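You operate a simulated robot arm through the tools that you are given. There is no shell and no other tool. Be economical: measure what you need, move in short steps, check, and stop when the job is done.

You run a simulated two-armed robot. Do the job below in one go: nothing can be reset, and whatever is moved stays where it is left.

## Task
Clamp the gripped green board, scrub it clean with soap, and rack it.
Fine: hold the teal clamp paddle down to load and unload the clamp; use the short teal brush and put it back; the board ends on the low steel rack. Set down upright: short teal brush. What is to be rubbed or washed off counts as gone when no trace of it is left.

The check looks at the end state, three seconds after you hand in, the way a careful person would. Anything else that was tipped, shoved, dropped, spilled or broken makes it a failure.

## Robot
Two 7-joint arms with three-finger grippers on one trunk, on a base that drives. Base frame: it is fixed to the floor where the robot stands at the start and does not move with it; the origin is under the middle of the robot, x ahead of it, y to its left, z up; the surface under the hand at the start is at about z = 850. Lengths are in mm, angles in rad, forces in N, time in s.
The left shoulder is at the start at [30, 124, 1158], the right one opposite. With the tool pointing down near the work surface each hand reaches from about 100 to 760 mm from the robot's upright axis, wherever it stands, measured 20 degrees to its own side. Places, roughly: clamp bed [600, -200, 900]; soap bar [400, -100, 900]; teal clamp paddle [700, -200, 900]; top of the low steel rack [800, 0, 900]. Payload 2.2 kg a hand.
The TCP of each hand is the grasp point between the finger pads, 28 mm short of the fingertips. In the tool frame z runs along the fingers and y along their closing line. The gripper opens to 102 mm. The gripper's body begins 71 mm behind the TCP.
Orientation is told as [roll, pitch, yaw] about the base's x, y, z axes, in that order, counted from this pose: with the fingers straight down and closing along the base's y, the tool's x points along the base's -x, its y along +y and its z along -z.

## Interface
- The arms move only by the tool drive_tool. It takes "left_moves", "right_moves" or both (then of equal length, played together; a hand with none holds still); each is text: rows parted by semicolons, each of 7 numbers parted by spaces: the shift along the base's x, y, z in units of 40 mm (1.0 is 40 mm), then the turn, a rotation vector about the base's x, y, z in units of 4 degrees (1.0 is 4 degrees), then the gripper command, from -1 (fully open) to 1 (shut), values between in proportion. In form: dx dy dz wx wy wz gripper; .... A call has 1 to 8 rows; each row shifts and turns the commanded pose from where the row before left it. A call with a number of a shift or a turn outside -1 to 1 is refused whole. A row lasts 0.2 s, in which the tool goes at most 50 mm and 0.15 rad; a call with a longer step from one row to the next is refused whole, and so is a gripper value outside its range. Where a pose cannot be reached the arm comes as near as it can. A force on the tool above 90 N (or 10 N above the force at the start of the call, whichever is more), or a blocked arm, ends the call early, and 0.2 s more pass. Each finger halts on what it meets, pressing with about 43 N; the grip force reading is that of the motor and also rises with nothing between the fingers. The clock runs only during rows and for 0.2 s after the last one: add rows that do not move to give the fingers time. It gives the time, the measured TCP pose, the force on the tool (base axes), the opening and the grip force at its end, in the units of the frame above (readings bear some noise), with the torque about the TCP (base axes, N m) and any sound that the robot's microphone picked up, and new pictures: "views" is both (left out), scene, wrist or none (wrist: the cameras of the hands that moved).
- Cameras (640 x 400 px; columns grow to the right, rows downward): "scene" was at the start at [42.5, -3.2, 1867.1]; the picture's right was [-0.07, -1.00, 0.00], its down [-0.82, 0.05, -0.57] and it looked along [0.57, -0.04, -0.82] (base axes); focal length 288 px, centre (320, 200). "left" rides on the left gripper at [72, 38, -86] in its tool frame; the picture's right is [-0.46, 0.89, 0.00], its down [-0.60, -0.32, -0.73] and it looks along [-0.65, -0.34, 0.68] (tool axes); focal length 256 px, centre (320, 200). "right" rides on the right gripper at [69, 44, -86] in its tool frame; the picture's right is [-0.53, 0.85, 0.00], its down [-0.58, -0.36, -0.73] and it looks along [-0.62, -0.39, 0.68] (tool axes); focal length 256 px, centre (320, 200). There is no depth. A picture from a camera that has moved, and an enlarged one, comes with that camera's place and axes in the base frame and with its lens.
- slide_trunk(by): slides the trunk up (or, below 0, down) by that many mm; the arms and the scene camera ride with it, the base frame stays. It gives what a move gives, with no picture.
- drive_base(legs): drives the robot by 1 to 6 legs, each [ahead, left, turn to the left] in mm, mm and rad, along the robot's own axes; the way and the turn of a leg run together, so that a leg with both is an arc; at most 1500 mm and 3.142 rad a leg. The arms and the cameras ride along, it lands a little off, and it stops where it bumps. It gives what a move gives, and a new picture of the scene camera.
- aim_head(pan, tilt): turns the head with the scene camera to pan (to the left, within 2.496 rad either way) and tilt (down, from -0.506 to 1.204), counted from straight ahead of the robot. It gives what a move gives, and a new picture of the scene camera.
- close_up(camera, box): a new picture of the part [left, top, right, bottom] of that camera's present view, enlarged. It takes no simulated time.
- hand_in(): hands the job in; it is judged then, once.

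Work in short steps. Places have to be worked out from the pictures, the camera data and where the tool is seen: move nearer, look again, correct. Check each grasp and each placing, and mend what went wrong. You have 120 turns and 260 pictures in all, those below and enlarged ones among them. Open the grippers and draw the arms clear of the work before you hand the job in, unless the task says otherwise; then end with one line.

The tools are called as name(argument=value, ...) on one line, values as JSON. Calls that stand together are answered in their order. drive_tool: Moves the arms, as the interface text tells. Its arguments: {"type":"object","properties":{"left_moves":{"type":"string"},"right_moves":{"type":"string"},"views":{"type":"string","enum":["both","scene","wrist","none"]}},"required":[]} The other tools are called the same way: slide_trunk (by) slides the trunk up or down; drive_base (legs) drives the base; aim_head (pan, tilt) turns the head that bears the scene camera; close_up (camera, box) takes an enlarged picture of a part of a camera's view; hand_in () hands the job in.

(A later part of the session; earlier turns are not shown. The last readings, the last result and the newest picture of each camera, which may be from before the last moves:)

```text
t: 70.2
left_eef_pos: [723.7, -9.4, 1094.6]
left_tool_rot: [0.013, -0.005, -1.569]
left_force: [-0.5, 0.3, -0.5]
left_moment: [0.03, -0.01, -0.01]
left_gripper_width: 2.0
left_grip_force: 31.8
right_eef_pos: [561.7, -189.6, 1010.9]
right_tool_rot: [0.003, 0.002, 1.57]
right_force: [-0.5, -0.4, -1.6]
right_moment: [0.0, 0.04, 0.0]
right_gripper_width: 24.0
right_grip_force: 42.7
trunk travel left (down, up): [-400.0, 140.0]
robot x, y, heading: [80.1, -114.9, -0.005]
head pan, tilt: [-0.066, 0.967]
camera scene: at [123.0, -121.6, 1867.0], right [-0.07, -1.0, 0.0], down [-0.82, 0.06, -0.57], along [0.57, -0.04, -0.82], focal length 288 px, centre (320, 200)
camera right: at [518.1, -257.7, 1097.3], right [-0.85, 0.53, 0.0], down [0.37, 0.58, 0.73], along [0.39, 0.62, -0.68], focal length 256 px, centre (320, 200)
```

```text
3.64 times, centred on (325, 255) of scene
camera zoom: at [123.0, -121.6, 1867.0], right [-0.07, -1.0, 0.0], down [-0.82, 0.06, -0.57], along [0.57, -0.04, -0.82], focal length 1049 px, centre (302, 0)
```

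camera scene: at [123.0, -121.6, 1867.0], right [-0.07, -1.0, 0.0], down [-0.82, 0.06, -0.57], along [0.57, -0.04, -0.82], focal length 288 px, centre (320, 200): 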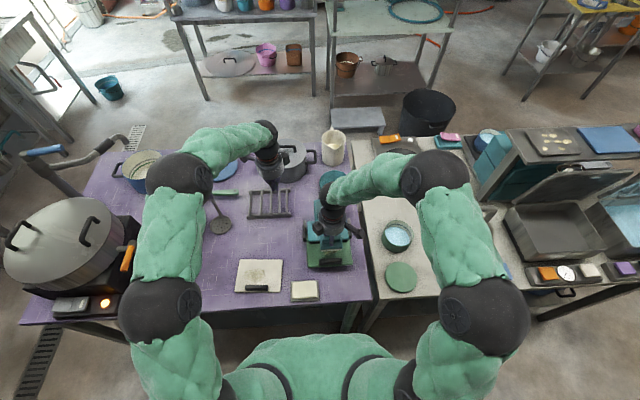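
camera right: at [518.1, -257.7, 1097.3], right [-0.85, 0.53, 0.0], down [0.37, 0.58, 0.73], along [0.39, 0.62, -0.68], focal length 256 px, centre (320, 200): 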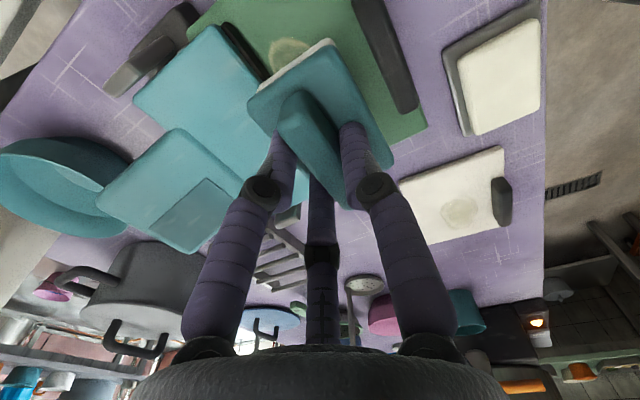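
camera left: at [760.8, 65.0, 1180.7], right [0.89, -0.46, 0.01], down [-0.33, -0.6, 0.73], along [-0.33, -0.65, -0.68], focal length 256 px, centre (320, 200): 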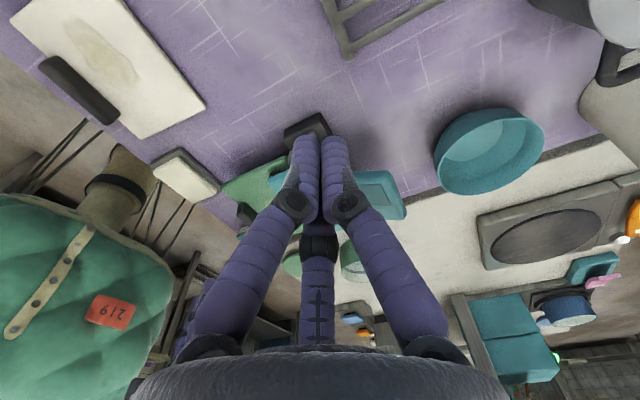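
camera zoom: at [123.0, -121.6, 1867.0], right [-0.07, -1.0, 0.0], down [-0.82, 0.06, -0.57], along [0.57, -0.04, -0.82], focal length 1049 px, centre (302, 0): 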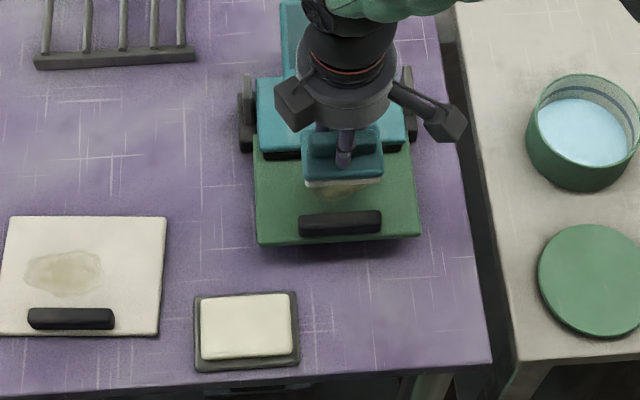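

The soap dish is unmoved. I'll descend over the stain to TCP z≈972 and look at the clearance to jaw and grip.

drive_tool(right_moves="0 -0.1 -0.4 0 0 0 1; 0 0 -0.4 0 0 0 1; 0 0 -0.15 0 0 0 1; 0 0 0 0 0 0 1", views="wrist")

close_up(camera="scene", box=[280, 210, 370, 280])

close_up(camera="right", box=[200, 0, 440, 200])

```text
t: 71.2
left_eef_pos: [722.9, -7.9, 1093.3]
left_tool_rot: [0.014, -0.008, -1.569]
left_force: [-0.3, -0.6, -0.1]
left_moment: [-0.04, 0.01, 0.0]
left_gripper_width: 2.1
left_grip_force: 31.5
right_eef_pos: [562.7, -193.1, 972.9]
right_tool_rot: [0.004, 0.0, 1.57]
right_force: [0.6, -0.6, -1.3]
right_moment: [-0.02, 0.02, -0.03]
right_gripper_width: 24.2
right_grip_force: 43.3
trunk travel left (down, up): [-400.0, 140.0]
robot x, y, heading: [81.2, -118.8, -0.005]
head pan, tilt: [-0.066, 0.967]
camera right: at [517.7, -261.8, 1060.6], right [-0.84, 0.54, 0.0], down [0.37, 0.58, 0.73], along [0.39, 0.62, -0.68], focal length 256 px, centre (320, 200)
```

right: 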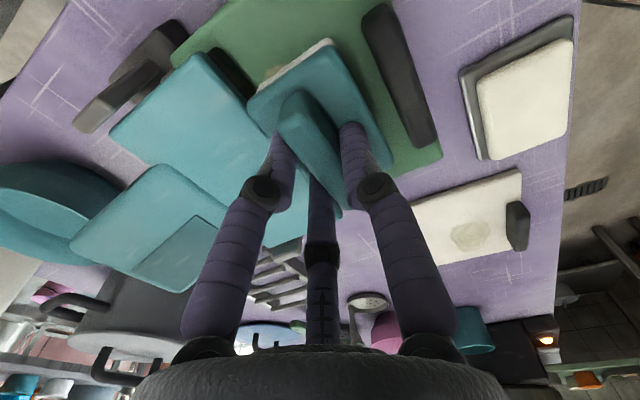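

```text
5.71 times, centred on (325, 245) of scene
camera zoom: at [122.1, -120.8, 1867.1], right [-0.07, -1.0, 0.0], down [-0.82, 0.06, -0.57], along [0.57, -0.04, -0.82], focal length 1648 px, centre (291, -57)
```

zoom: 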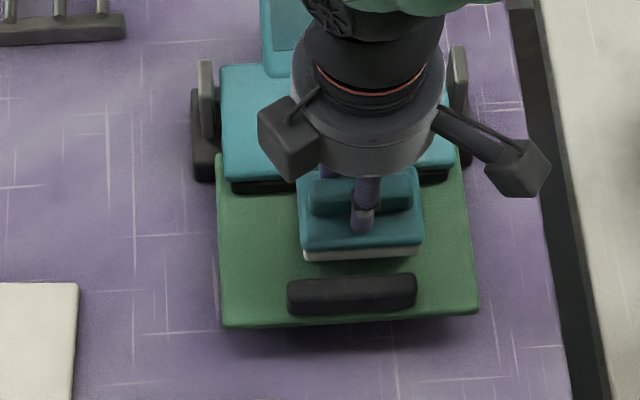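

```text
2.00 times, centred on (320, 100) of right
camera zoom: at [517.7, -261.8, 1060.6], right [-0.84, 0.54, 0.0], down [0.37, 0.58, 0.73], along [0.39, 0.62, -0.68], focal length 512 px, centre (320, 400)
```

zoom: 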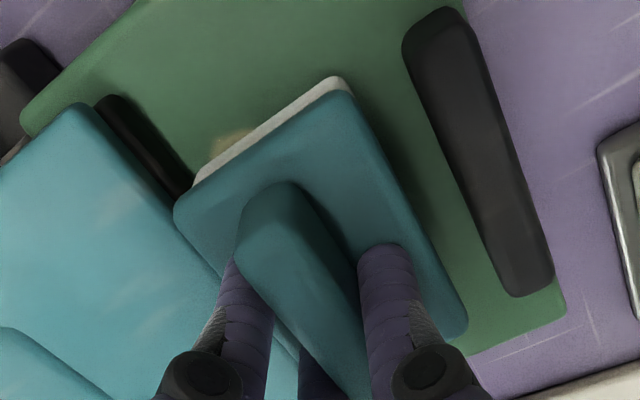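

The brush sits between the pad and the grip. I'll lower to contact in small steps.

drive_tool(right_moves="0 0 -0.1 0 0 0 1; 0 0 -0.1 0 0 0 1; 0 0 0 0 0 0 1", views="none")

drive_tool(right_moves="0 0 -0.06 0 0 0 1; 0 0 -0.04 0 0 0 1; 0 0 0 0 0 0 1", views="none")

```text
t: 72.0
left_eef_pos: [723.2, -8.2, 1096.2]
left_tool_rot: [0.013, -0.006, -1.57]
left_force: [0.1, -0.4, 0.1]
left_moment: [-0.03, -0.01, 0.06]
left_gripper_width: 2.2
left_grip_force: 31.9
right_eef_pos: [562.2, -193.4, 965.2]
right_tool_rot: [0.003, -0.001, 1.569]
right_force: [-0.3, -0.4, -0.5]
right_moment: [0.04, -0.01, 0.0]
right_gripper_width: 24.3
right_grip_force: 42.7
trunk travel left (down, up): [-400.0, 140.0]
robot x, y, heading: [80.6, -119.1, -0.001]
head pan, tilt: [-0.066, 0.967]
```

```text
t: 72.8
left_eef_pos: [723.7, -8.5, 1096.1]
left_tool_rot: [0.014, -0.006, -1.569]
left_force: [-0.3, 0.3, -0.5]
left_moment: [-0.05, -0.02, -0.01]
left_gripper_width: 2.1
left_grip_force: 31.9
right_eef_pos: [563.3, -194.6, 962.7]
right_tool_rot: [0.001, 0.001, 1.57]
right_force: [-0.2, 0.8, -1.2]
right_moment: [0.0, -0.03, 0.02]
right_gripper_width: 24.3
right_grip_force: 42.7
trunk travel left (down, up): [-400.0, 140.0]
robot x, y, heading: [77.8, -117.3, 0.0]
head pan, tilt: [-0.066, 0.967]
```

No contact yet, so I go 3 mm lower and begin short strokes along y.

drive_tool(right_moves="0 0 -0.05 0 0 0 1; 0 0 -0.03 0 0 0 1; 0 0 0 0 0 0 1", views="none")

drive_tool(right_moves="0 0.2 0 0 0 0 1; 0 0.2 0 0 0 0 1; 0 -0.4 0 0 0 0 1; 0 -0.4 0 0 0 0 1; 0 0.4 0 0 0 0 1; 0 0.4 0 0 0 0 1; 0 -0.4 0 0 0 0 1; 0 -0.4 0 0 0 0 1", views="none")

```text
t: 73.5
left_eef_pos: [722.7, -9.4, 1097.1]
left_tool_rot: [0.017, -0.006, -1.57]
left_force: [0.5, 1.2, -0.2]
left_moment: [-0.02, 0.0, 0.01]
left_gripper_width: 2.4
left_grip_force: 31.6
right_eef_pos: [563.2, -195.5, 960.6]
right_tool_rot: [-0.003, 0.001, 1.57]
right_force: [-3.2, 0.1, 25.0]
right_moment: [0.02, 0.47, 0.06]
right_gripper_width: 24.2
right_grip_force: 42.7
trunk travel left (down, up): [-400.0, 140.0]
robot x, y, heading: [79.6, -118.5, -0.004]
head pan, tilt: [-0.066, 0.967]
```

```text
t: 75.3
left_eef_pos: [722.1, -7.1, 1098.2]
left_tool_rot: [0.015, -0.006, -1.568]
left_force: [0.0, -0.2, -0.2]
left_moment: [0.03, -0.01, -0.01]
left_gripper_width: 2.1
left_grip_force: 30.9
right_eef_pos: [562.3, -208.1, 961.0]
right_tool_rot: [-0.004, 0.0, 1.57]
right_force: [0.1, 11.4, 40.9]
right_moment: [0.63, 0.37, -0.14]
right_gripper_width: 24.2
right_grip_force: 43.1
trunk travel left (down, up): [-400.0, 140.0]
robot x, y, heading: [75.5, -116.8, 0.001]
head pan, tilt: [-0.066, 0.967]
```

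Good scrubbing force (25-40 N). I'll continue strokes nearer the pad at x≈573.

drive_tool(right_moves="0.15 0.2 0 0 0 0 1; 0.12 0.4 0 0 0 0 1; 0 0.3 0 0 0 0 1; 0 -0.45 0 0 0 0 1; 0 -0.45 0 0 0 0 1; 0 0.45 0 0 0 0 1; 0 0.45 0 0 0 0 1; 0 -0.45 0 0 0 0 1", views="none")

drive_tool(right_moves="0 -0.45 0 0 0 0 1; -0.2 0 0 0 0 0 1; -0.2 0.45 0 0 0 0 1; 0 0.45 0 0 0 0 1; 0 -0.45 0 0 0 0 1; 0 -0.45 0 0 0 0 1; 0 0.45 0 0 0 0 1; 0 0 0.5 0 0 0 1", views="none")

drive_tool(right_moves="0 0 0.9 0 0 0 1; -0.4 -0.6 0.4 0 0 0 1; -0.6 -0.7 0 0 0 0 1; -0.6 -0.7 0 0 0 0 1; -0.6 -0.7 0 0 0 0 1; 0 0 0 0 0 0 1", views="both")

close_up(camera="scene", box=[280, 190, 370, 280])

```text
t: 77.2
left_eef_pos: [719.5, -5.8, 1097.5]
left_tool_rot: [0.017, -0.008, -1.567]
left_force: [0.1, -0.6, -0.3]
left_moment: [0.0, -0.03, -0.02]
left_gripper_width: 2.3
left_grip_force: 31.8
right_eef_pos: [569.3, -189.8, 959.3]
right_tool_rot: [0.003, 0.002, 1.571]
right_force: [-29.1, 16.4, 28.2]
right_moment: [0.68, 1.0, -0.23]
right_gripper_width: 24.3
right_grip_force: 43.2
trunk travel left (down, up): [-400.0, 140.0]
robot x, y, heading: [75.9, -118.7, -0.0]
head pan, tilt: [-0.066, 0.967]
```

```text
t: 79.0
left_eef_pos: [723.1, -9.7, 1095.6]
left_tool_rot: [0.018, -0.003, -1.569]
left_force: [-0.4, 0.4, 0.0]
left_moment: [-0.01, 0.01, 0.02]
left_gripper_width: 2.0
left_grip_force: 31.6
right_eef_pos: [556.9, -192.7, 979.5]
right_tool_rot: [0.001, 0.001, 1.571]
right_force: [-0.6, 0.0, -1.3]
right_moment: [0.01, -0.04, 0.0]
right_gripper_width: 24.2
right_grip_force: 43.0
trunk travel left (down, up): [-400.0, 140.0]
robot x, y, heading: [78.4, -119.2, 0.0]
head pan, tilt: [-0.066, 0.967]
```

```text
t: 80.3
left_eef_pos: [723.4, -8.5, 1095.8]
left_tool_rot: [0.013, -0.005, -1.57]
left_force: [0.6, -0.3, -0.3]
left_moment: [-0.03, 0.0, 0.02]
left_gripper_width: 2.3
left_grip_force: 31.5
right_eef_pos: [471.5, -299.3, 1030.5]
right_tool_rot: [0.002, 0.001, 1.569]
right_force: [0.2, 0.9, -0.4]
right_moment: [-0.01, 0.02, 0.02]
right_gripper_width: 24.3
right_grip_force: 43.2
trunk travel left (down, up): [-400.0, 140.0]
robot x, y, heading: [79.1, -120.0, -0.0]
head pan, tilt: [-0.066, 0.967]
camera scene: at [122.8, -119.9, 1867.0], right [-0.07, -1.0, 0.0], down [-0.82, 0.06, -0.57], along [0.57, -0.04, -0.82], focal length 288 px, centre (320, 200)
camera right: at [426.7, -368.7, 1116.6], right [-0.84, 0.54, 0.0], down [0.37, 0.58, 0.73], along [0.39, 0.62, -0.68], focal length 256 px, centre (320, 200)
```

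scene: 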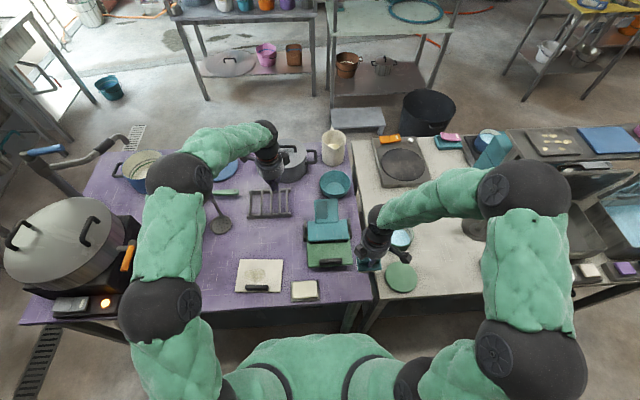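
right: 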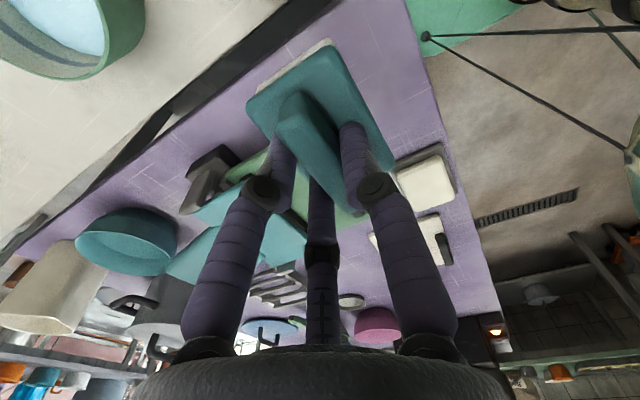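

```text
4.44 times, centred on (325, 235) of scene
camera zoom: at [122.8, -119.9, 1867.0], right [-0.07, -1.0, 0.0], down [-0.82, 0.06, -0.57], along [0.57, -0.04, -0.82], focal length 1282 px, centre (298, 44)
```

zoom: 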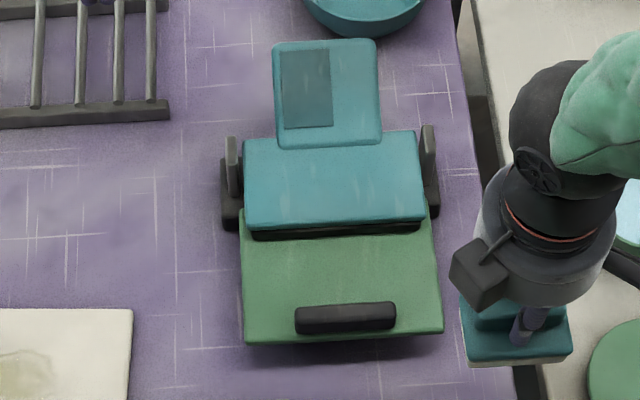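

The stain appears gone. I'll zoom in for any remaining trace near the pad.

close_up(camera="scene", box=[305, 230, 355, 270])

```text
10.00 times, centred on (330, 250) of scene
camera zoom: at [122.8, -119.9, 1867.0], right [-0.07, -1.0, 0.0], down [-0.82, 0.06, -0.57], along [0.57, -0.04, -0.82], focal length 2884 px, centre (220, -300)
```

zoom: 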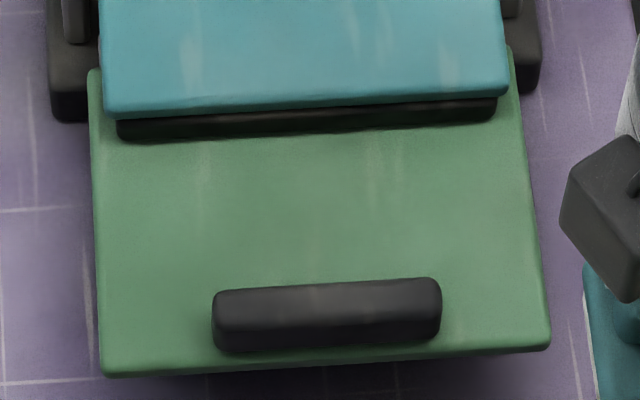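

The board is clean. I'll return the brush to its original place at about (438, -277).

drive_tool(right_moves="-0.4 0.3 -0.5 0 0 0 1; -0.43 0.25 -0.6 0 0 0 1; 0 0 -0.6 0 0 0 1; 0 0 -0.6 0 0 0 1; 0 0 -0.3 0 0 0 1; 0 0 0 0 0 0 1", views="wrist")

close_up(camera="scene", box=[320, 230, 420, 310])

```text
t: 81.8
left_eef_pos: [723.9, -7.5, 1095.3]
left_tool_rot: [0.013, -0.006, -1.569]
left_force: [-0.3, -0.5, 0.2]
left_moment: [-0.02, -0.03, -0.01]
left_gripper_width: 2.0
left_grip_force: 31.7
right_eef_pos: [436.7, -279.4, 926.0]
right_tool_rot: [0.002, -0.002, 1.569]
right_force: [-0.6, -0.1, -0.7]
right_moment: [0.0, 0.0, 0.02]
right_gripper_width: 24.2
right_grip_force: 42.9
trunk travel left (down, up): [-400.0, 140.0]
robot x, y, heading: [79.3, -118.2, -0.0]
head pan, tilt: [-0.066, 0.967]
camera right: at [391.7, -347.9, 1013.0], right [-0.84, 0.54, 0.0], down [0.37, 0.58, 0.73], along [0.39, 0.62, -0.68], focal length 256 px, centre (320, 200)
```

right: 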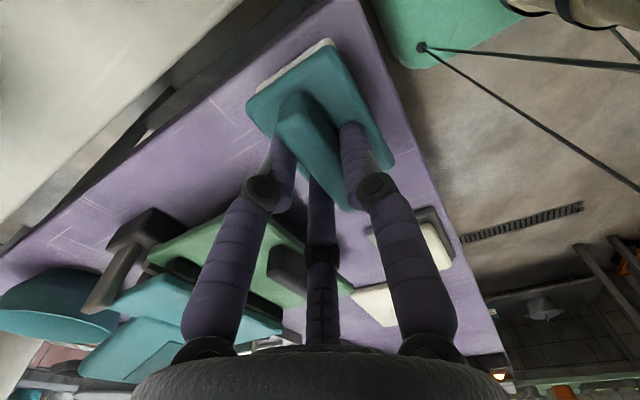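

```text
5.00 times, centred on (370, 270) of scene
camera zoom: at [121.9, -120.8, 1867.1], right [-0.07, -1.0, 0.0], down [-0.82, 0.06, -0.57], along [0.57, -0.04, -0.82], focal length 1442 px, centre (70, -150)
```

zoom: 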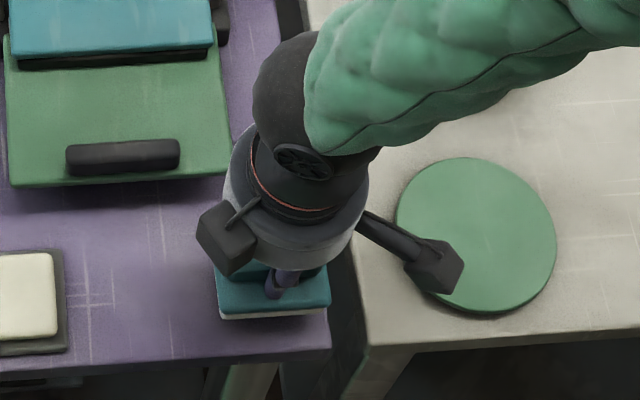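

The position matches the original. I'll lower onto the table in small steps.

drive_tool(right_moves="0.02 0.08 -0.2 0 0 0 1; 0 0 -0.1 0 0 0 1; 0 0 -0.05 0 0 0 1; 0 0 0 0 0 0 1", views="none")

```text
t: 82.8
left_eef_pos: [724.0, -7.8, 1095.6]
left_tool_rot: [0.014, -0.007, -1.568]
left_force: [0.6, 0.4, 0.5]
left_moment: [-0.03, -0.02, 0.03]
left_gripper_width: 1.8
left_grip_force: 31.6
right_eef_pos: [437.9, -276.0, 911.4]
right_tool_rot: [0.001, 0.0, 1.57]
right_force: [0.2, 0.2, 0.3]
right_moment: [-0.01, -0.01, 0.0]
right_gripper_width: 24.0
right_grip_force: 43.2
trunk travel left (down, up): [-400.0, 140.0]
robot x, y, heading: [78.9, -118.6, 0.001]
head pan, tilt: [-0.066, 0.967]
```

Barely touching (≈2 N change). I'll go one more millimetre, then open gently and rise.

drive_tool(right_moves="0 0 -0.03 0 0 0 1; 0 0 0 0 0 0 0.4; 0 0 0 0 0 0 0.1; 0 0 0 0 0 0 -0.2; 0 0 0 0 0 0 -0.2; 0 0 0.4 0 0 0 -0.2; 0 0 0.8 0 0 0 -0.2; 0 0 0.8 0 0 0 -0.2", views="wrist")

close_up(camera="scene", box=[320, 230, 420, 310])

```text
t: 84.5
left_eef_pos: [723.2, -8.3, 1094.9]
left_tool_rot: [0.014, -0.005, -1.569]
left_force: [-0.3, 0.4, 0.0]
left_moment: [0.01, -0.01, -0.02]
left_gripper_width: 2.0
left_grip_force: 31.7
right_eef_pos: [437.3, -277.1, 991.0]
right_tool_rot: [0.003, -0.001, 1.571]
right_force: [-0.9, -0.4, 1.0]
right_moment: [0.01, 0.02, -0.03]
right_gripper_width: 61.2
right_grip_force: 0.0
trunk travel left (down, up): [-400.0, 140.0]
robot x, y, heading: [77.9, -117.6, 0.003]
head pan, tilt: [-0.066, 0.967]
camera right: at [391.8, -345.0, 1078.7], right [-0.84, 0.53, 0.0], down [0.37, 0.58, 0.73], along [0.39, 0.62, -0.68], focal length 256 px, centre (320, 200)
```

right: 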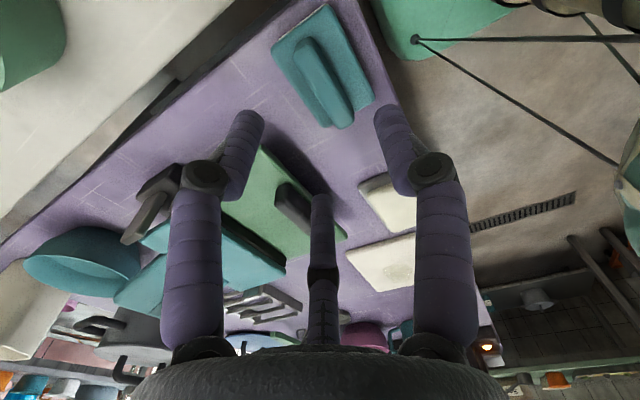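

```text
5.00 times, centred on (370, 270) of scene
camera zoom: at [121.2, -120.8, 1867.1], right [-0.07, -1.0, 0.0], down [-0.82, 0.06, -0.57], along [0.57, -0.04, -0.82], focal length 1442 px, centre (70, -150)
```

zoom: 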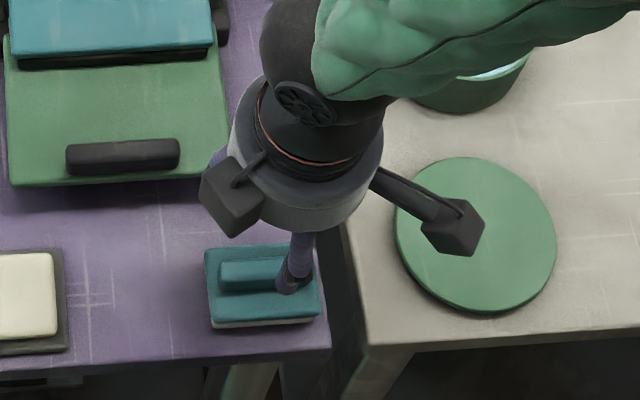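

The brush stands upright in place. Now the left hand goes back over the paddle while the right hovers over the board grip.

drive_tool(right_moves="0 0 0.6 0 0 0 -0.3; 0.4 0.4 0.6 0 0 0 -0.3; 0.5 0.6 0 0 0 0 -0.3; 0.5 0.6 0 0 0 0 -0.3; 0.6 0.67 0 0 0 0 -0.3; 0 0 0 0 0 0 -0.3; 0 0 0 0 0 0 -0.3; 0 0 0 0 0 0 -0.3", left_moves="0 -0.6 0 0 0 0 1; 0 -0.6 0 0 0 0 1; 0 -0.65 -0.1 0 0 0 1; 0 -0.65 -0.1 0 0 0 1; 0 -0.65 -0.2 0 0 0 1; 0 -0.65 -0.4 0 0 0 1; -0.05 -0.75 -0.4 0 0 0 1; 0 0 0 0 0 0 1", views="both")

```text
t: 86.3
left_eef_pos: [721.6, -191.4, 1049.4]
left_tool_rot: [0.013, -0.006, -1.568]
left_force: [-0.5, 1.1, 0.3]
left_moment: [-0.03, -0.04, 0.02]
left_gripper_width: 2.1
left_grip_force: 31.4
right_eef_pos: [517.5, -186.4, 1040.7]
right_tool_rot: [0.001, 0.0, 1.569]
right_force: [-0.8, -0.4, 1.1]
right_moment: [0.0, 0.02, 0.0]
right_gripper_width: 66.1
right_grip_force: 0.0
trunk travel left (down, up): [-400.0, 140.0]
robot x, y, heading: [76.1, -119.6, -0.002]
head pan, tilt: [-0.066, 0.967]
camera scene: at [121.5, -120.1, 1867.1], right [-0.07, -1.0, 0.0], down [-0.82, 0.06, -0.57], along [0.57, -0.04, -0.82], focal length 288 px, centre (320, 200)
camera right: at [472.0, -254.0, 1127.3], right [-0.84, 0.54, 0.0], down [0.37, 0.58, 0.73], along [0.39, 0.62, -0.68], focal length 256 px, centre (320, 200)
camera left: at [758.0, -119.2, 1134.0], right [0.89, -0.46, 0.02], down [-0.33, -0.6, 0.73], along [-0.33, -0.65, -0.68], focal length 256 px, centre (320, 200)
```

scene: 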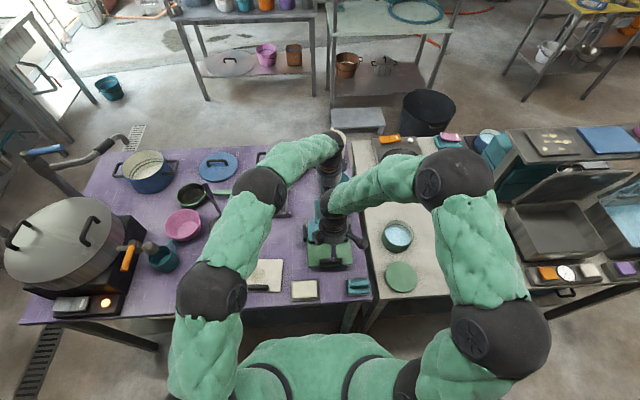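
right: 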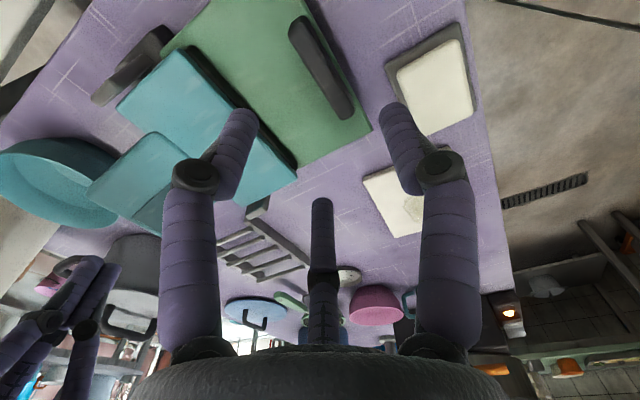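
left: 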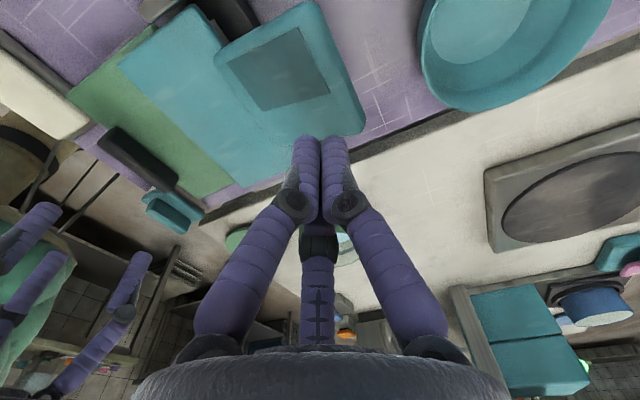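

Both hands are in place. I'll lower the right hand around the grip (TCP z≈938) and check before closing.

drive_tool(right_moves="0 0 -0.7 0 0 0 -0.3; 0 0 -0.7 0 0 0 -0.3; 0 0 -0.6 0 0 0 -0.3; 0 0 -0.35 0 0 0 -0.3; 0 0 -0.15 0 0 0 -0.3; 0 0 0 0 0 0 -0.3", views="wrist")

close_up(camera="right", box=[160, 20, 460, 210])

```text
t: 87.8
left_eef_pos: [722.0, -191.8, 1048.0]
left_tool_rot: [0.014, -0.006, -1.568]
left_force: [0.3, 0.1, 0.1]
left_moment: [0.04, -0.01, -0.01]
left_gripper_width: 2.2
left_grip_force: 31.3
right_eef_pos: [517.5, -184.9, 939.8]
right_tool_rot: [0.002, 0.0, 1.569]
right_force: [0.0, 0.4, -0.6]
right_moment: [-0.04, 0.03, 0.02]
right_gripper_width: 66.1
right_grip_force: 0.0
trunk travel left (down, up): [-400.0, 140.0]
robot x, y, heading: [79.7, -117.7, -0.001]
head pan, tilt: [-0.066, 0.967]
camera right: at [472.4, -254.0, 1026.2], right [-0.84, 0.54, 0.0], down [0.37, 0.58, 0.73], along [0.39, 0.62, -0.68], focal length 256 px, centre (320, 200)
```

right: 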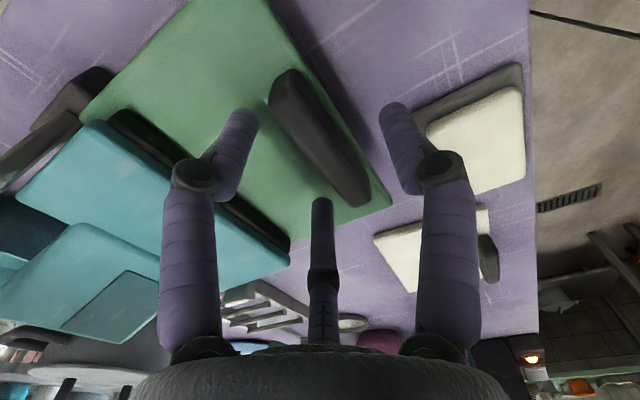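

```text
2.11 times, centred on (310, 115) of right
camera zoom: at [472.4, -254.0, 1026.2], right [-0.84, 0.54, 0.0], down [0.37, 0.58, 0.73], along [0.39, 0.62, -0.68], focal length 539 px, centre (341, 379)
```

zoom: 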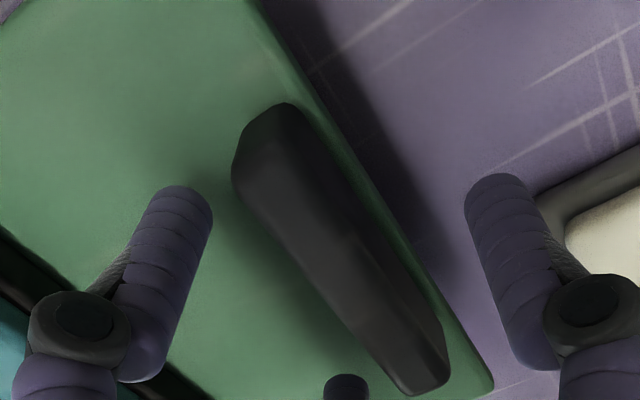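

The grip is straddled correctly and the board looks clean. I'll close the right hand, then press the paddle.

drive_tool(right_moves="0 0 0 0 0 0 0; 0 0 0 0 0 0 0.4; 0 0 0 0 0 0 0.8; 0 0 0 0 0 0 1; 0 0 0 0 0 0 1; 0 0 0 0 0 0 1; 0 0 0 0 0 0 1", left_moves="0 0 0 0 0 0 1; 0 0 0 0 0 0 1; 0 0 0 0 0 0 1; 0 0 0 0 0 0 1; -0.05 0 -0.7 0 0 0 1; 0 0 -0.6 0 0 0 1; 0 0 -0.3 0 0 0 1", views="none")

drive_tool(left_moves="0 0 -0.2 0 0 0 1; 0 0 -0.2 0 0 0 1; 0 0 -0.2 0 0 0 1; 0 0 0 0 0 0 1", views="none")

```text
t: 89.3
left_eef_pos: [719.8, -191.8, 983.9]
left_tool_rot: [0.018, -0.003, -1.567]
left_force: [-0.5, 0.1, 6.1]
left_moment: [-0.05, -0.08, 0.07]
left_gripper_width: 2.1
left_grip_force: 31.6
right_eef_pos: [517.1, -185.9, 939.8]
right_tool_rot: [0.003, -0.001, 1.57]
right_force: [0.5, -0.2, 0.2]
right_moment: [0.09, 0.05, 0.0]
right_gripper_width: 24.8
right_grip_force: 42.9
trunk travel left (down, up): [-400.0, 140.0]
robot x, y, heading: [77.4, -119.0, -0.002]
head pan, tilt: [-0.066, 0.967]
```

```text
t: 90.3
left_eef_pos: [721.8, -191.4, 958.9]
left_tool_rot: [0.017, -0.006, -1.568]
left_force: [3.2, 1.1, 8.6]
left_moment: [0.06, -0.21, 0.03]
left_gripper_width: 2.2
left_grip_force: 31.4
right_eef_pos: [517.5, -184.8, 939.6]
right_tool_rot: [0.001, 0.0, 1.568]
right_force: [0.1, -0.5, 0.1]
right_moment: [0.01, 0.09, 0.01]
right_gripper_width: 24.8
right_grip_force: 42.8
trunk travel left (down, up): [-400.0, 140.0]
robot x, y, heading: [80.2, -112.9, 0.001]
head pan, tilt: [-0.066, 0.967]
```

Paddle down at 959 and the board gripped (24.8 mm). I'll press 1 mm more, then lift the board slightly and draw it out.

drive_tool(left_moves="0 0 -0.03 0 0 0 1; 0 0 0 0 0 0 1; 0 0 0 0 0 0 1; 0 0 0 0 0 0 1; 0 0 0 0 0 0 1; 0 0 0 0 0 0 1", right_moves="0 0 0 0 0 0 1; 0 0 0.12 0 0 0 1; -0.3 0 0 0 0 0 1; -0.4 0 0 0 0 0 1; -0.4 0 0 0 0 0 1; 0 0 0 0 0 0 1", views="wrist")

close_up(camera="right", box=[0, 0, 400, 270])

```text
t: 91.8
left_eef_pos: [722.2, -191.9, 957.4]
left_tool_rot: [0.016, -0.007, -1.569]
left_force: [3.1, 2.4, 11.6]
left_moment: [0.22, 0.0, -0.05]
left_gripper_width: 2.3
left_grip_force: 31.6
right_eef_pos: [472.0, -185.4, 945.2]
right_tool_rot: [0.002, 0.0, 1.569]
right_force: [0.1, 1.2, -2.3]
right_moment: [0.02, 0.1, -0.02]
right_gripper_width: 24.8
right_grip_force: 42.4
trunk travel left (down, up): [-400.0, 140.0]
robot x, y, heading: [80.4, -119.8, 0.001]
head pan, tilt: [-0.066, 0.967]
camera right: at [428.1, -253.3, 1032.1], right [-0.84, 0.54, 0.0], down [0.37, 0.58, 0.73], along [0.39, 0.62, -0.68], focal length 256 px, centre (320, 200)
camera left: at [756.9, -119.6, 1043.9], right [0.89, -0.46, 0.02], down [-0.33, -0.6, 0.73], along [-0.33, -0.65, -0.68], focal length 256 px, centre (320, 200)
```

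right: 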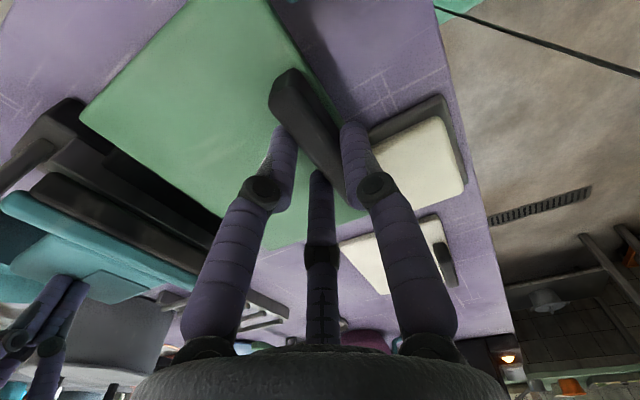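
left: 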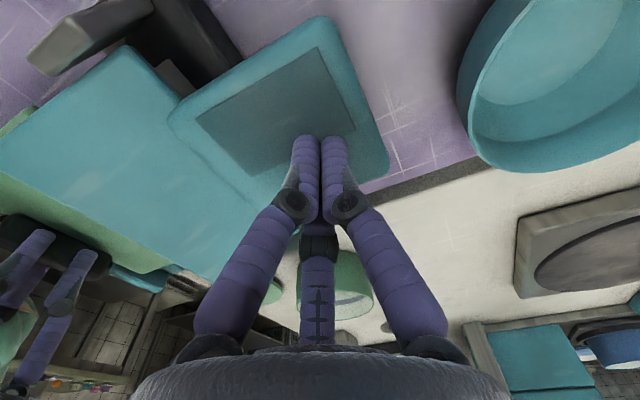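

```text
1.48 times, centred on (200, 135) of right
camera zoom: at [428.1, -253.3, 1032.1], right [-0.84, 0.54, 0.0], down [0.37, 0.58, 0.73], along [0.39, 0.62, -0.68], focal length 379 px, centre (498, 296)
```

zoom: 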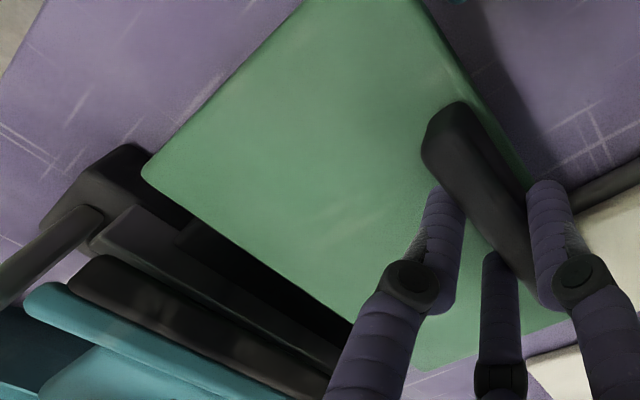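

The board is out and spotless. I'll raise it, then release the paddle and clear the left arm.

drive_tool(right_moves="0 0 0.4 0 0 0 1; 0 0 0.8 0 0 0 1; 0 0 0.8 0 0 0 1; 0 0 0.6 0 0 0 1; 0 0 0 0 0 0 1; 0 0 0 0 0 0 1; 0 0 0 0 0 0 1; 0 0 0 0 0 0 1", left_moves="0 0 0 0 0 0 1; 0 0 0.2 0 0 0 1; 0 0 0.2 0 0 0 1; 0 0 0.3 0 0 0 1; 0 0 0.6 0 0 0 1; 0 0 0.9 0 0 0 1; 0 0.5 0.8 0 0 0 1; 0 0.7 0.7 0 0 0 1", views="none")

drive_tool(left_moves="0 0.9 0.6 0 0 0 1; 0 0.9 0.6 0 0 0 1; 0 0.9 0.6 0 0 0 1; 0 0.9 0.6 0 0 0 1; 0 0.9 0.6 0 0 0 1; 0 0.9 0.4 0 0 0 1; -0.2 0.9 0 0 0 0 1; -0.3 0.9 0 0 0 0 1", views="none")

drive_tool(left_moves="-0.3 0.9 0.3 0 0 0 1; -0.3 0.9 0.3 0 0 0 1; -0.3 0.9 0.3 0 0 0 1; -0.3 0.9 0.3 0 0 0 1; 0 0 0 0 0 0 1", views="scene")

close_up(camera="scene", box=[220, 160, 370, 290])

```text
t: 93.5
left_eef_pos: [721.4, -143.0, 1106.0]
left_tool_rot: [0.013, -0.004, -1.569]
left_force: [-0.5, 0.0, -0.5]
left_moment: [-0.01, -0.03, 0.0]
left_gripper_width: 2.0
left_grip_force: 31.6
right_eef_pos: [474.3, -183.6, 1048.5]
right_tool_rot: [0.002, 0.001, 1.566]
right_force: [-0.5, 0.7, -2.6]
right_moment: [-0.04, 0.11, 0.01]
right_gripper_width: 24.6
right_grip_force: 43.0
trunk travel left (down, up): [-400.0, 140.0]
robot x, y, heading: [74.1, -119.6, -0.003]
head pan, tilt: [-0.066, 0.967]
```

```text
t: 95.3
left_eef_pos: [700.9, 146.0, 1242.7]
left_tool_rot: [0.015, -0.006, -1.568]
left_force: [0.1, 0.2, 0.0]
left_moment: [-0.05, -0.03, 0.01]
left_gripper_width: 2.1
left_grip_force: 31.5
right_eef_pos: [473.3, -183.8, 1048.3]
right_tool_rot: [0.001, 0.0, 1.569]
right_force: [0.8, -0.2, -2.6]
right_moment: [-0.05, 0.07, 0.03]
right_gripper_width: 24.7
right_grip_force: 43.4
trunk travel left (down, up): [-400.0, 140.0]
robot x, y, heading: [76.7, -118.9, 0.001]
head pan, tilt: [-0.066, 0.967]
```

```text
t: 96.5
left_eef_pos: [654.0, 289.7, 1289.3]
left_tool_rot: [0.012, -0.005, -1.569]
left_force: [0.5, -0.6, 0.8]
left_moment: [0.03, -0.03, 0.03]
left_gripper_width: 2.1
left_grip_force: 31.8
right_eef_pos: [473.3, -185.3, 1047.3]
right_tool_rot: [0.002, 0.001, 1.569]
right_force: [0.7, -1.1, -1.6]
right_moment: [-0.01, 0.07, -0.01]
right_gripper_width: 24.7
right_grip_force: 43.2
trunk travel left (down, up): [-400.0, 140.0]
robot x, y, heading: [79.0, -117.6, -0.003]
head pan, tilt: [-0.066, 0.967]
camera scene: at [122.9, -122.1, 1867.0], right [-0.07, -1.0, 0.0], down [-0.82, 0.06, -0.57], along [0.57, -0.04, -0.82], focal length 288 px, centre (320, 200)
```

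scene: 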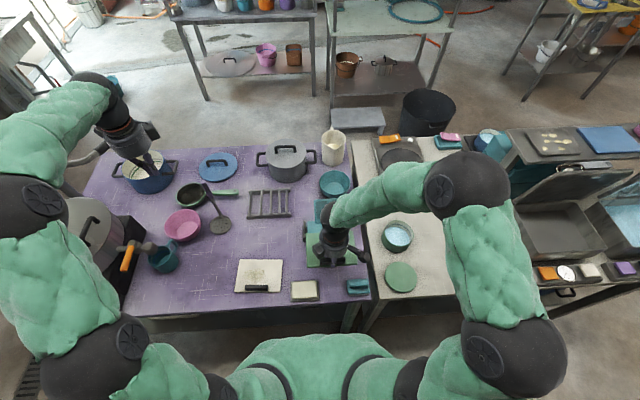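

```text
3.08 times, centred on (295, 225) of scene
camera zoom: at [122.9, -122.1, 1867.0], right [-0.07, -1.0, 0.0], down [-0.82, 0.06, -0.57], along [0.57, -0.04, -0.82], focal length 888 px, centre (397, 123)
```

zoom: 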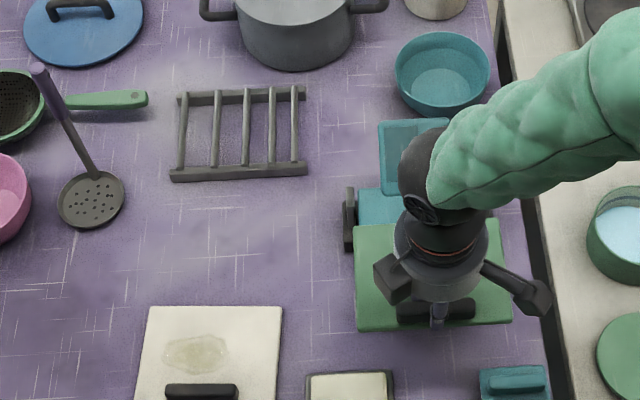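

The rack top is centred at about (815, 43), spanning x 748–885, y -46..133. The right hand needs TCP (777, 43), so I'll drive left 120 and ahead 30 for reach.

drive_base(legs=[[0, 120, 0], [30, 0, 0]])

```text
t: 98.2
left_eef_pos: [682.0, 407.5, 1290.2]
left_tool_rot: [0.017, -0.003, -1.571]
left_force: [0.0, -0.3, 1.6]
left_moment: [0.04, -0.01, -0.02]
left_gripper_width: 1.9
left_grip_force: 31.5
right_eef_pos: [502.5, -67.1, 1047.5]
right_tool_rot: [0.001, 0.002, 1.565]
right_force: [0.1, -0.4, -2.2]
right_moment: [0.03, 0.1, 0.0]
right_gripper_width: 24.6
right_grip_force: 42.9
trunk travel left (down, up): [-400.0, 140.0]
robot x, y, heading: [111.4, -0.7, -0.012]
head pan, tilt: [-0.066, 0.967]
camera scene: at [149.6, -2.9, 1867.1], right [-0.07, -1.0, 0.0], down [-0.82, 0.06, -0.57], along [0.57, -0.04, -0.82], focal length 288 px, centre (320, 200)
```

scene: 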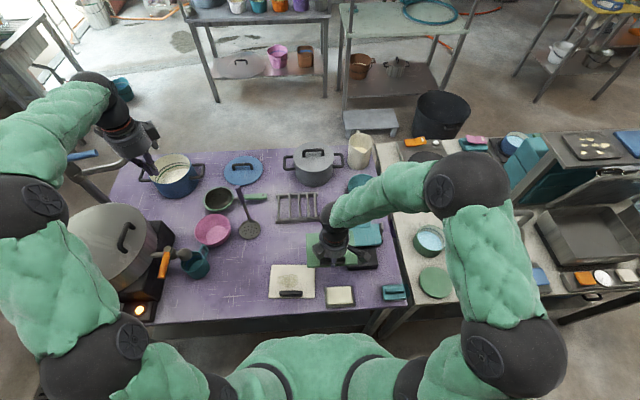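

I'm carrying the board forward above the rack at safe height.

drive_tool(right_moves="0.9 0.35 0 0 0 0 1; 0.9 0.4 0 0 0 0 1; 0.9 0.4 0 0 0 0 1; 0.9 0.4 0 0 0 0 1; 0.9 0.4 0 0 0 0 1; 0.9 0.4 0 0 0 0 1; 0.9 0.4 0 0 0 0 1; 0 0 0 0 0 0 1", views="both")

close_up(camera="scene", box=[230, 130, 390, 260])

close_up(camera="right", box=[40, 0, 440, 270])

```text
t: 100.0
left_eef_pos: [682.9, 407.6, 1288.6]
left_tool_rot: [0.014, -0.005, -1.572]
left_force: [-0.3, 0.5, 0.3]
left_moment: [0.0, -0.01, 0.03]
left_gripper_width: 1.9
left_grip_force: 31.2
right_eef_pos: [753.9, 45.0, 1048.9]
right_tool_rot: [0.002, 0.001, 1.568]
right_force: [-0.6, -0.1, -2.5]
right_moment: [0.05, 0.13, 0.01]
right_gripper_width: 24.8
right_grip_force: 42.7
trunk travel left (down, up): [-400.0, 140.0]
robot x, y, heading: [110.0, 6.1, -0.002]
head pan, tilt: [-0.066, 0.967]
camera scene: at [150.2, -2.1, 1867.1], right [-0.07, -1.0, 0.0], down [-0.82, 0.06, -0.57], along [0.57, -0.04, -0.82], focal length 288 px, centre (320, 200)
camera right: at [709.2, -24.2, 1135.8], right [-0.84, 0.54, 0.0], down [0.37, 0.58, 0.73], along [0.39, 0.62, -0.68], focal length 256 px, centre (320, 200)
```

scene: 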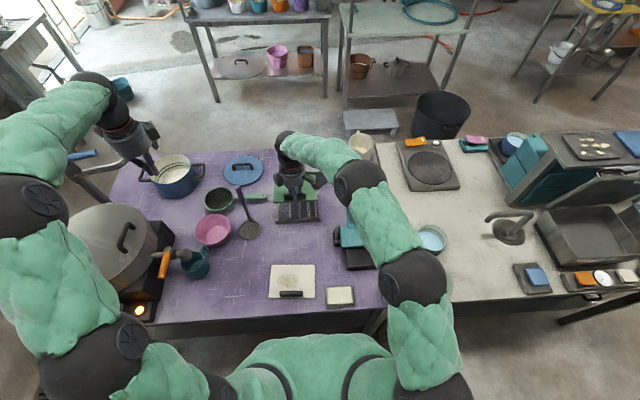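
right: 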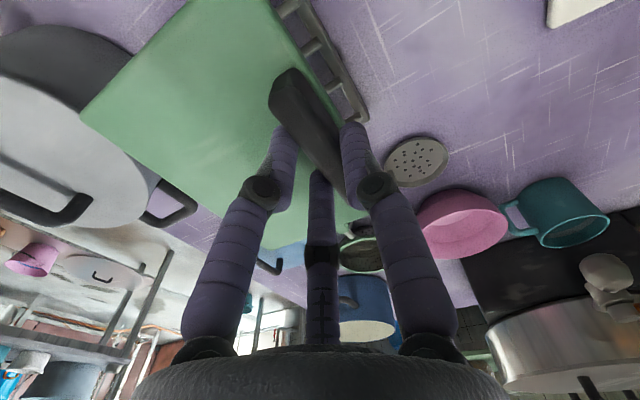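

```text
3.08 times, centred on (310, 195) of scene
camera zoom: at [150.2, -2.1, 1867.1], right [-0.07, -1.0, 0.0], down [-0.82, 0.06, -0.57], along [0.57, -0.04, -0.82], focal length 888 px, centre (351, 215)
```

zoom: 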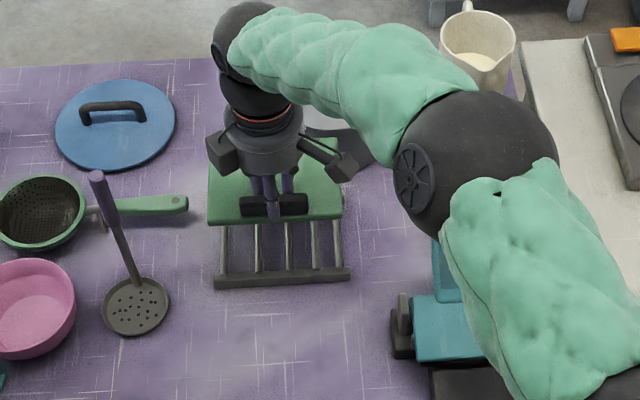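

```text
1.48 times, centred on (240, 135) of right
camera zoom: at [709.2, -24.2, 1135.8], right [-0.84, 0.54, 0.0], down [0.37, 0.58, 0.73], along [0.39, 0.62, -0.68], focal length 379 px, centre (438, 296)
```

zoom: 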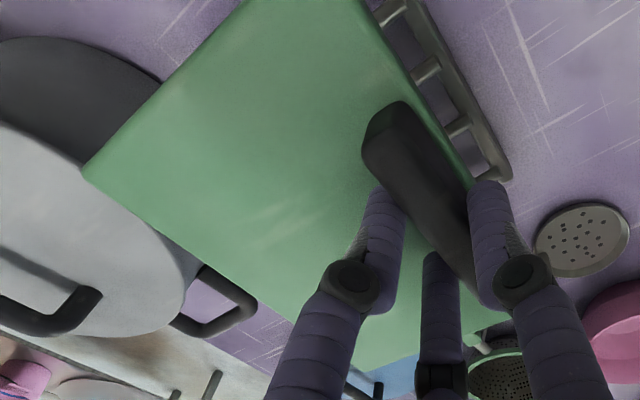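

The rack is confirmed centred at y≈46, near rail x≈752. I'll move to x≈777 and lower to TCP z≈955.

drive_tool(right_moves="0.3 0 -0.3 0 0 0 1; 0.28 0 -0.5 0 0 0 1; 0 0 -0.6 0 0 0 1; 0 0 -0.6 0 0 0 1; 0 0 -0.3 0 0 0 1; 0 0 0 0 0 0 1", views="wrist")

close_up(camera="scene", box=[240, 140, 360, 240])

close_up(camera="right", box=[40, 0, 440, 270])

```text
t: 101.4
left_eef_pos: [682.9, 408.4, 1288.9]
left_tool_rot: [0.014, -0.007, -1.57]
left_force: [0.0, 0.3, 0.3]
left_moment: [0.01, 0.01, 0.0]
left_gripper_width: 2.2
left_grip_force: 31.6
right_eef_pos: [777.8, 41.9, 956.6]
right_tool_rot: [0.002, 0.002, 1.567]
right_force: [0.0, -1.0, -2.0]
right_moment: [-0.01, 0.09, -0.03]
right_gripper_width: 25.0
right_grip_force: 43.4
trunk travel left (down, up): [-400.0, 140.0]
robot x, y, heading: [111.7, -0.1, -0.001]
head pan, tilt: [-0.066, 0.967]
camera right: at [732.5, -24.9, 1043.0], right [-0.84, 0.54, 0.0], down [0.37, 0.58, 0.73], along [0.39, 0.62, -0.68], focal length 256 px, centre (320, 200)
```

right: 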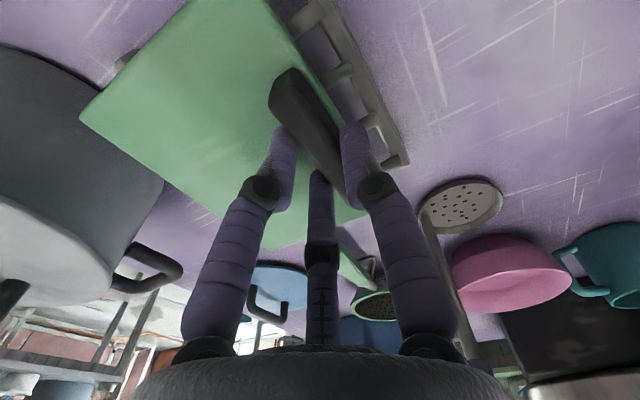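

```text
4.00 times, centred on (300, 190) of scene
camera zoom: at [151.6, -1.2, 1867.1], right [-0.07, -1.0, 0.0], down [-0.82, 0.06, -0.57], along [0.57, -0.04, -0.82], focal length 1154 px, centre (400, 240)
```

zoom: 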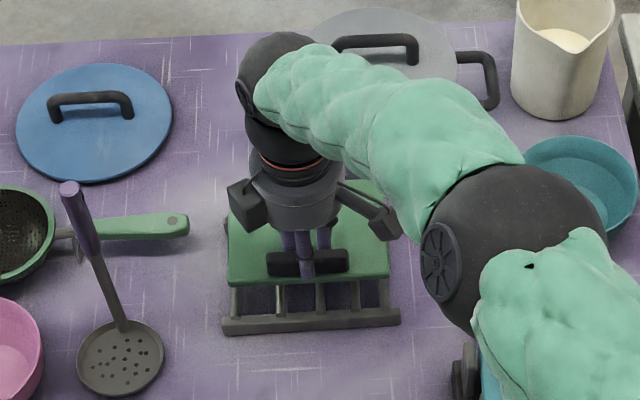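

```text
1.48 times, centred on (240, 135) of right
camera zoom: at [732.5, -24.9, 1043.0], right [-0.84, 0.54, 0.0], down [0.37, 0.58, 0.73], along [0.39, 0.62, -0.68], focal length 379 px, centre (438, 296)
```

zoom: 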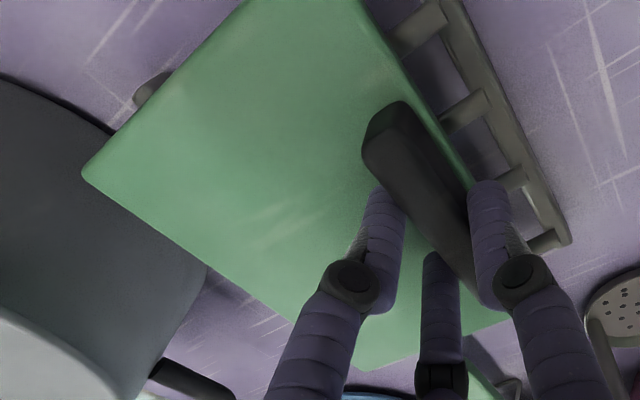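

Position is good; I'll shift 6 mm back to centre it on the rails and lower in steps until contact.

drive_tool(right_moves="-0.15 0.03 -0.3 0 0 0 1; 0 0 -0.15 0 0 0 1; 0 0 0 0 0 0 1", views="none")

drive_tool(right_moves="0 0 -0.1 0 0 0 1; 0 0 -0.1 0 0 0 1; 0 0 0 0 0 0 1", views="wrist")

close_up(camera="scene", box=[240, 140, 360, 240])

```text
t: 102.2
left_eef_pos: [683.2, 407.9, 1288.7]
left_tool_rot: [0.014, -0.005, -1.572]
left_force: [0.4, -0.4, 0.3]
left_moment: [0.0, 0.0, -0.01]
left_gripper_width: 2.2
left_grip_force: 31.6
right_eef_pos: [772.4, 44.4, 938.0]
right_tool_rot: [0.001, 0.001, 1.567]
right_force: [-0.7, 0.0, -2.7]
right_moment: [0.02, 0.07, -0.01]
right_gripper_width: 24.9
right_grip_force: 43.1
trunk travel left (down, up): [-400.0, 140.0]
robot x, y, heading: [110.7, 6.2, -0.001]
head pan, tilt: [-0.066, 0.967]
```

```text
t: 103.0
left_eef_pos: [682.7, 407.2, 1289.3]
left_tool_rot: [0.014, -0.006, -1.57]
left_force: [0.0, -1.4, -0.4]
left_moment: [0.01, -0.01, -0.01]
left_gripper_width: 2.3
left_grip_force: 31.9
right_eef_pos: [771.9, 45.4, 930.7]
right_tool_rot: [0.0, 0.001, 1.568]
right_force: [-0.9, -0.4, -0.2]
right_moment: [0.21, 0.12, 0.01]
right_gripper_width: 24.8
right_grip_force: 42.9
trunk travel left (down, up): [-400.0, 140.0]
robot x, y, heading: [107.2, 5.3, -0.005]
head pan, tilt: [-0.066, 0.967]
camera right: at [727.9, -23.7, 1017.5], right [-0.84, 0.54, 0.0], down [0.37, 0.58, 0.73], along [0.39, 0.62, -0.68], focal length 256 px, centre (320, 200)
```

right: 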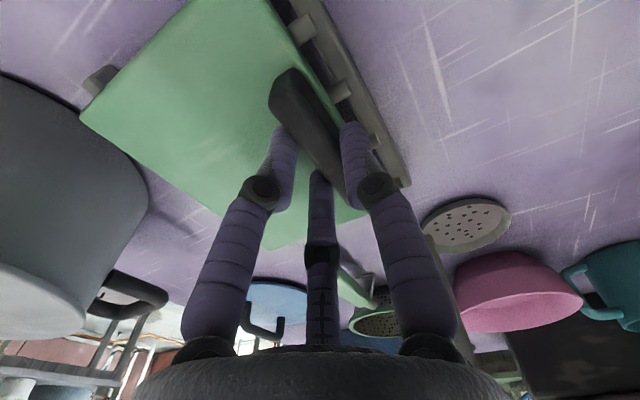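

```text
4.00 times, centred on (300, 190) of scene
camera zoom: at [151.4, -1.2, 1867.1], right [-0.07, -1.0, 0.0], down [-0.82, 0.06, -0.57], along [0.57, -0.04, -0.82], focal length 1154 px, centre (400, 240)
```

zoom: 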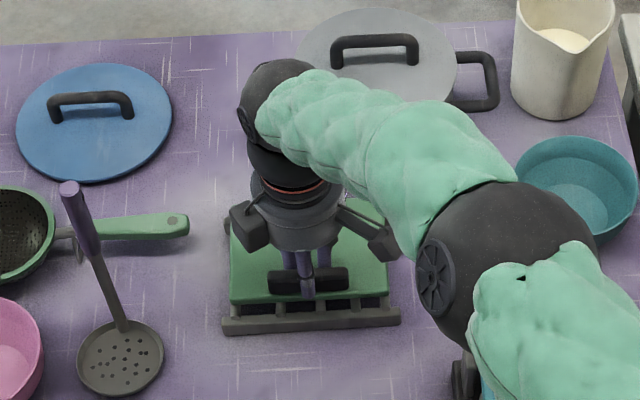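

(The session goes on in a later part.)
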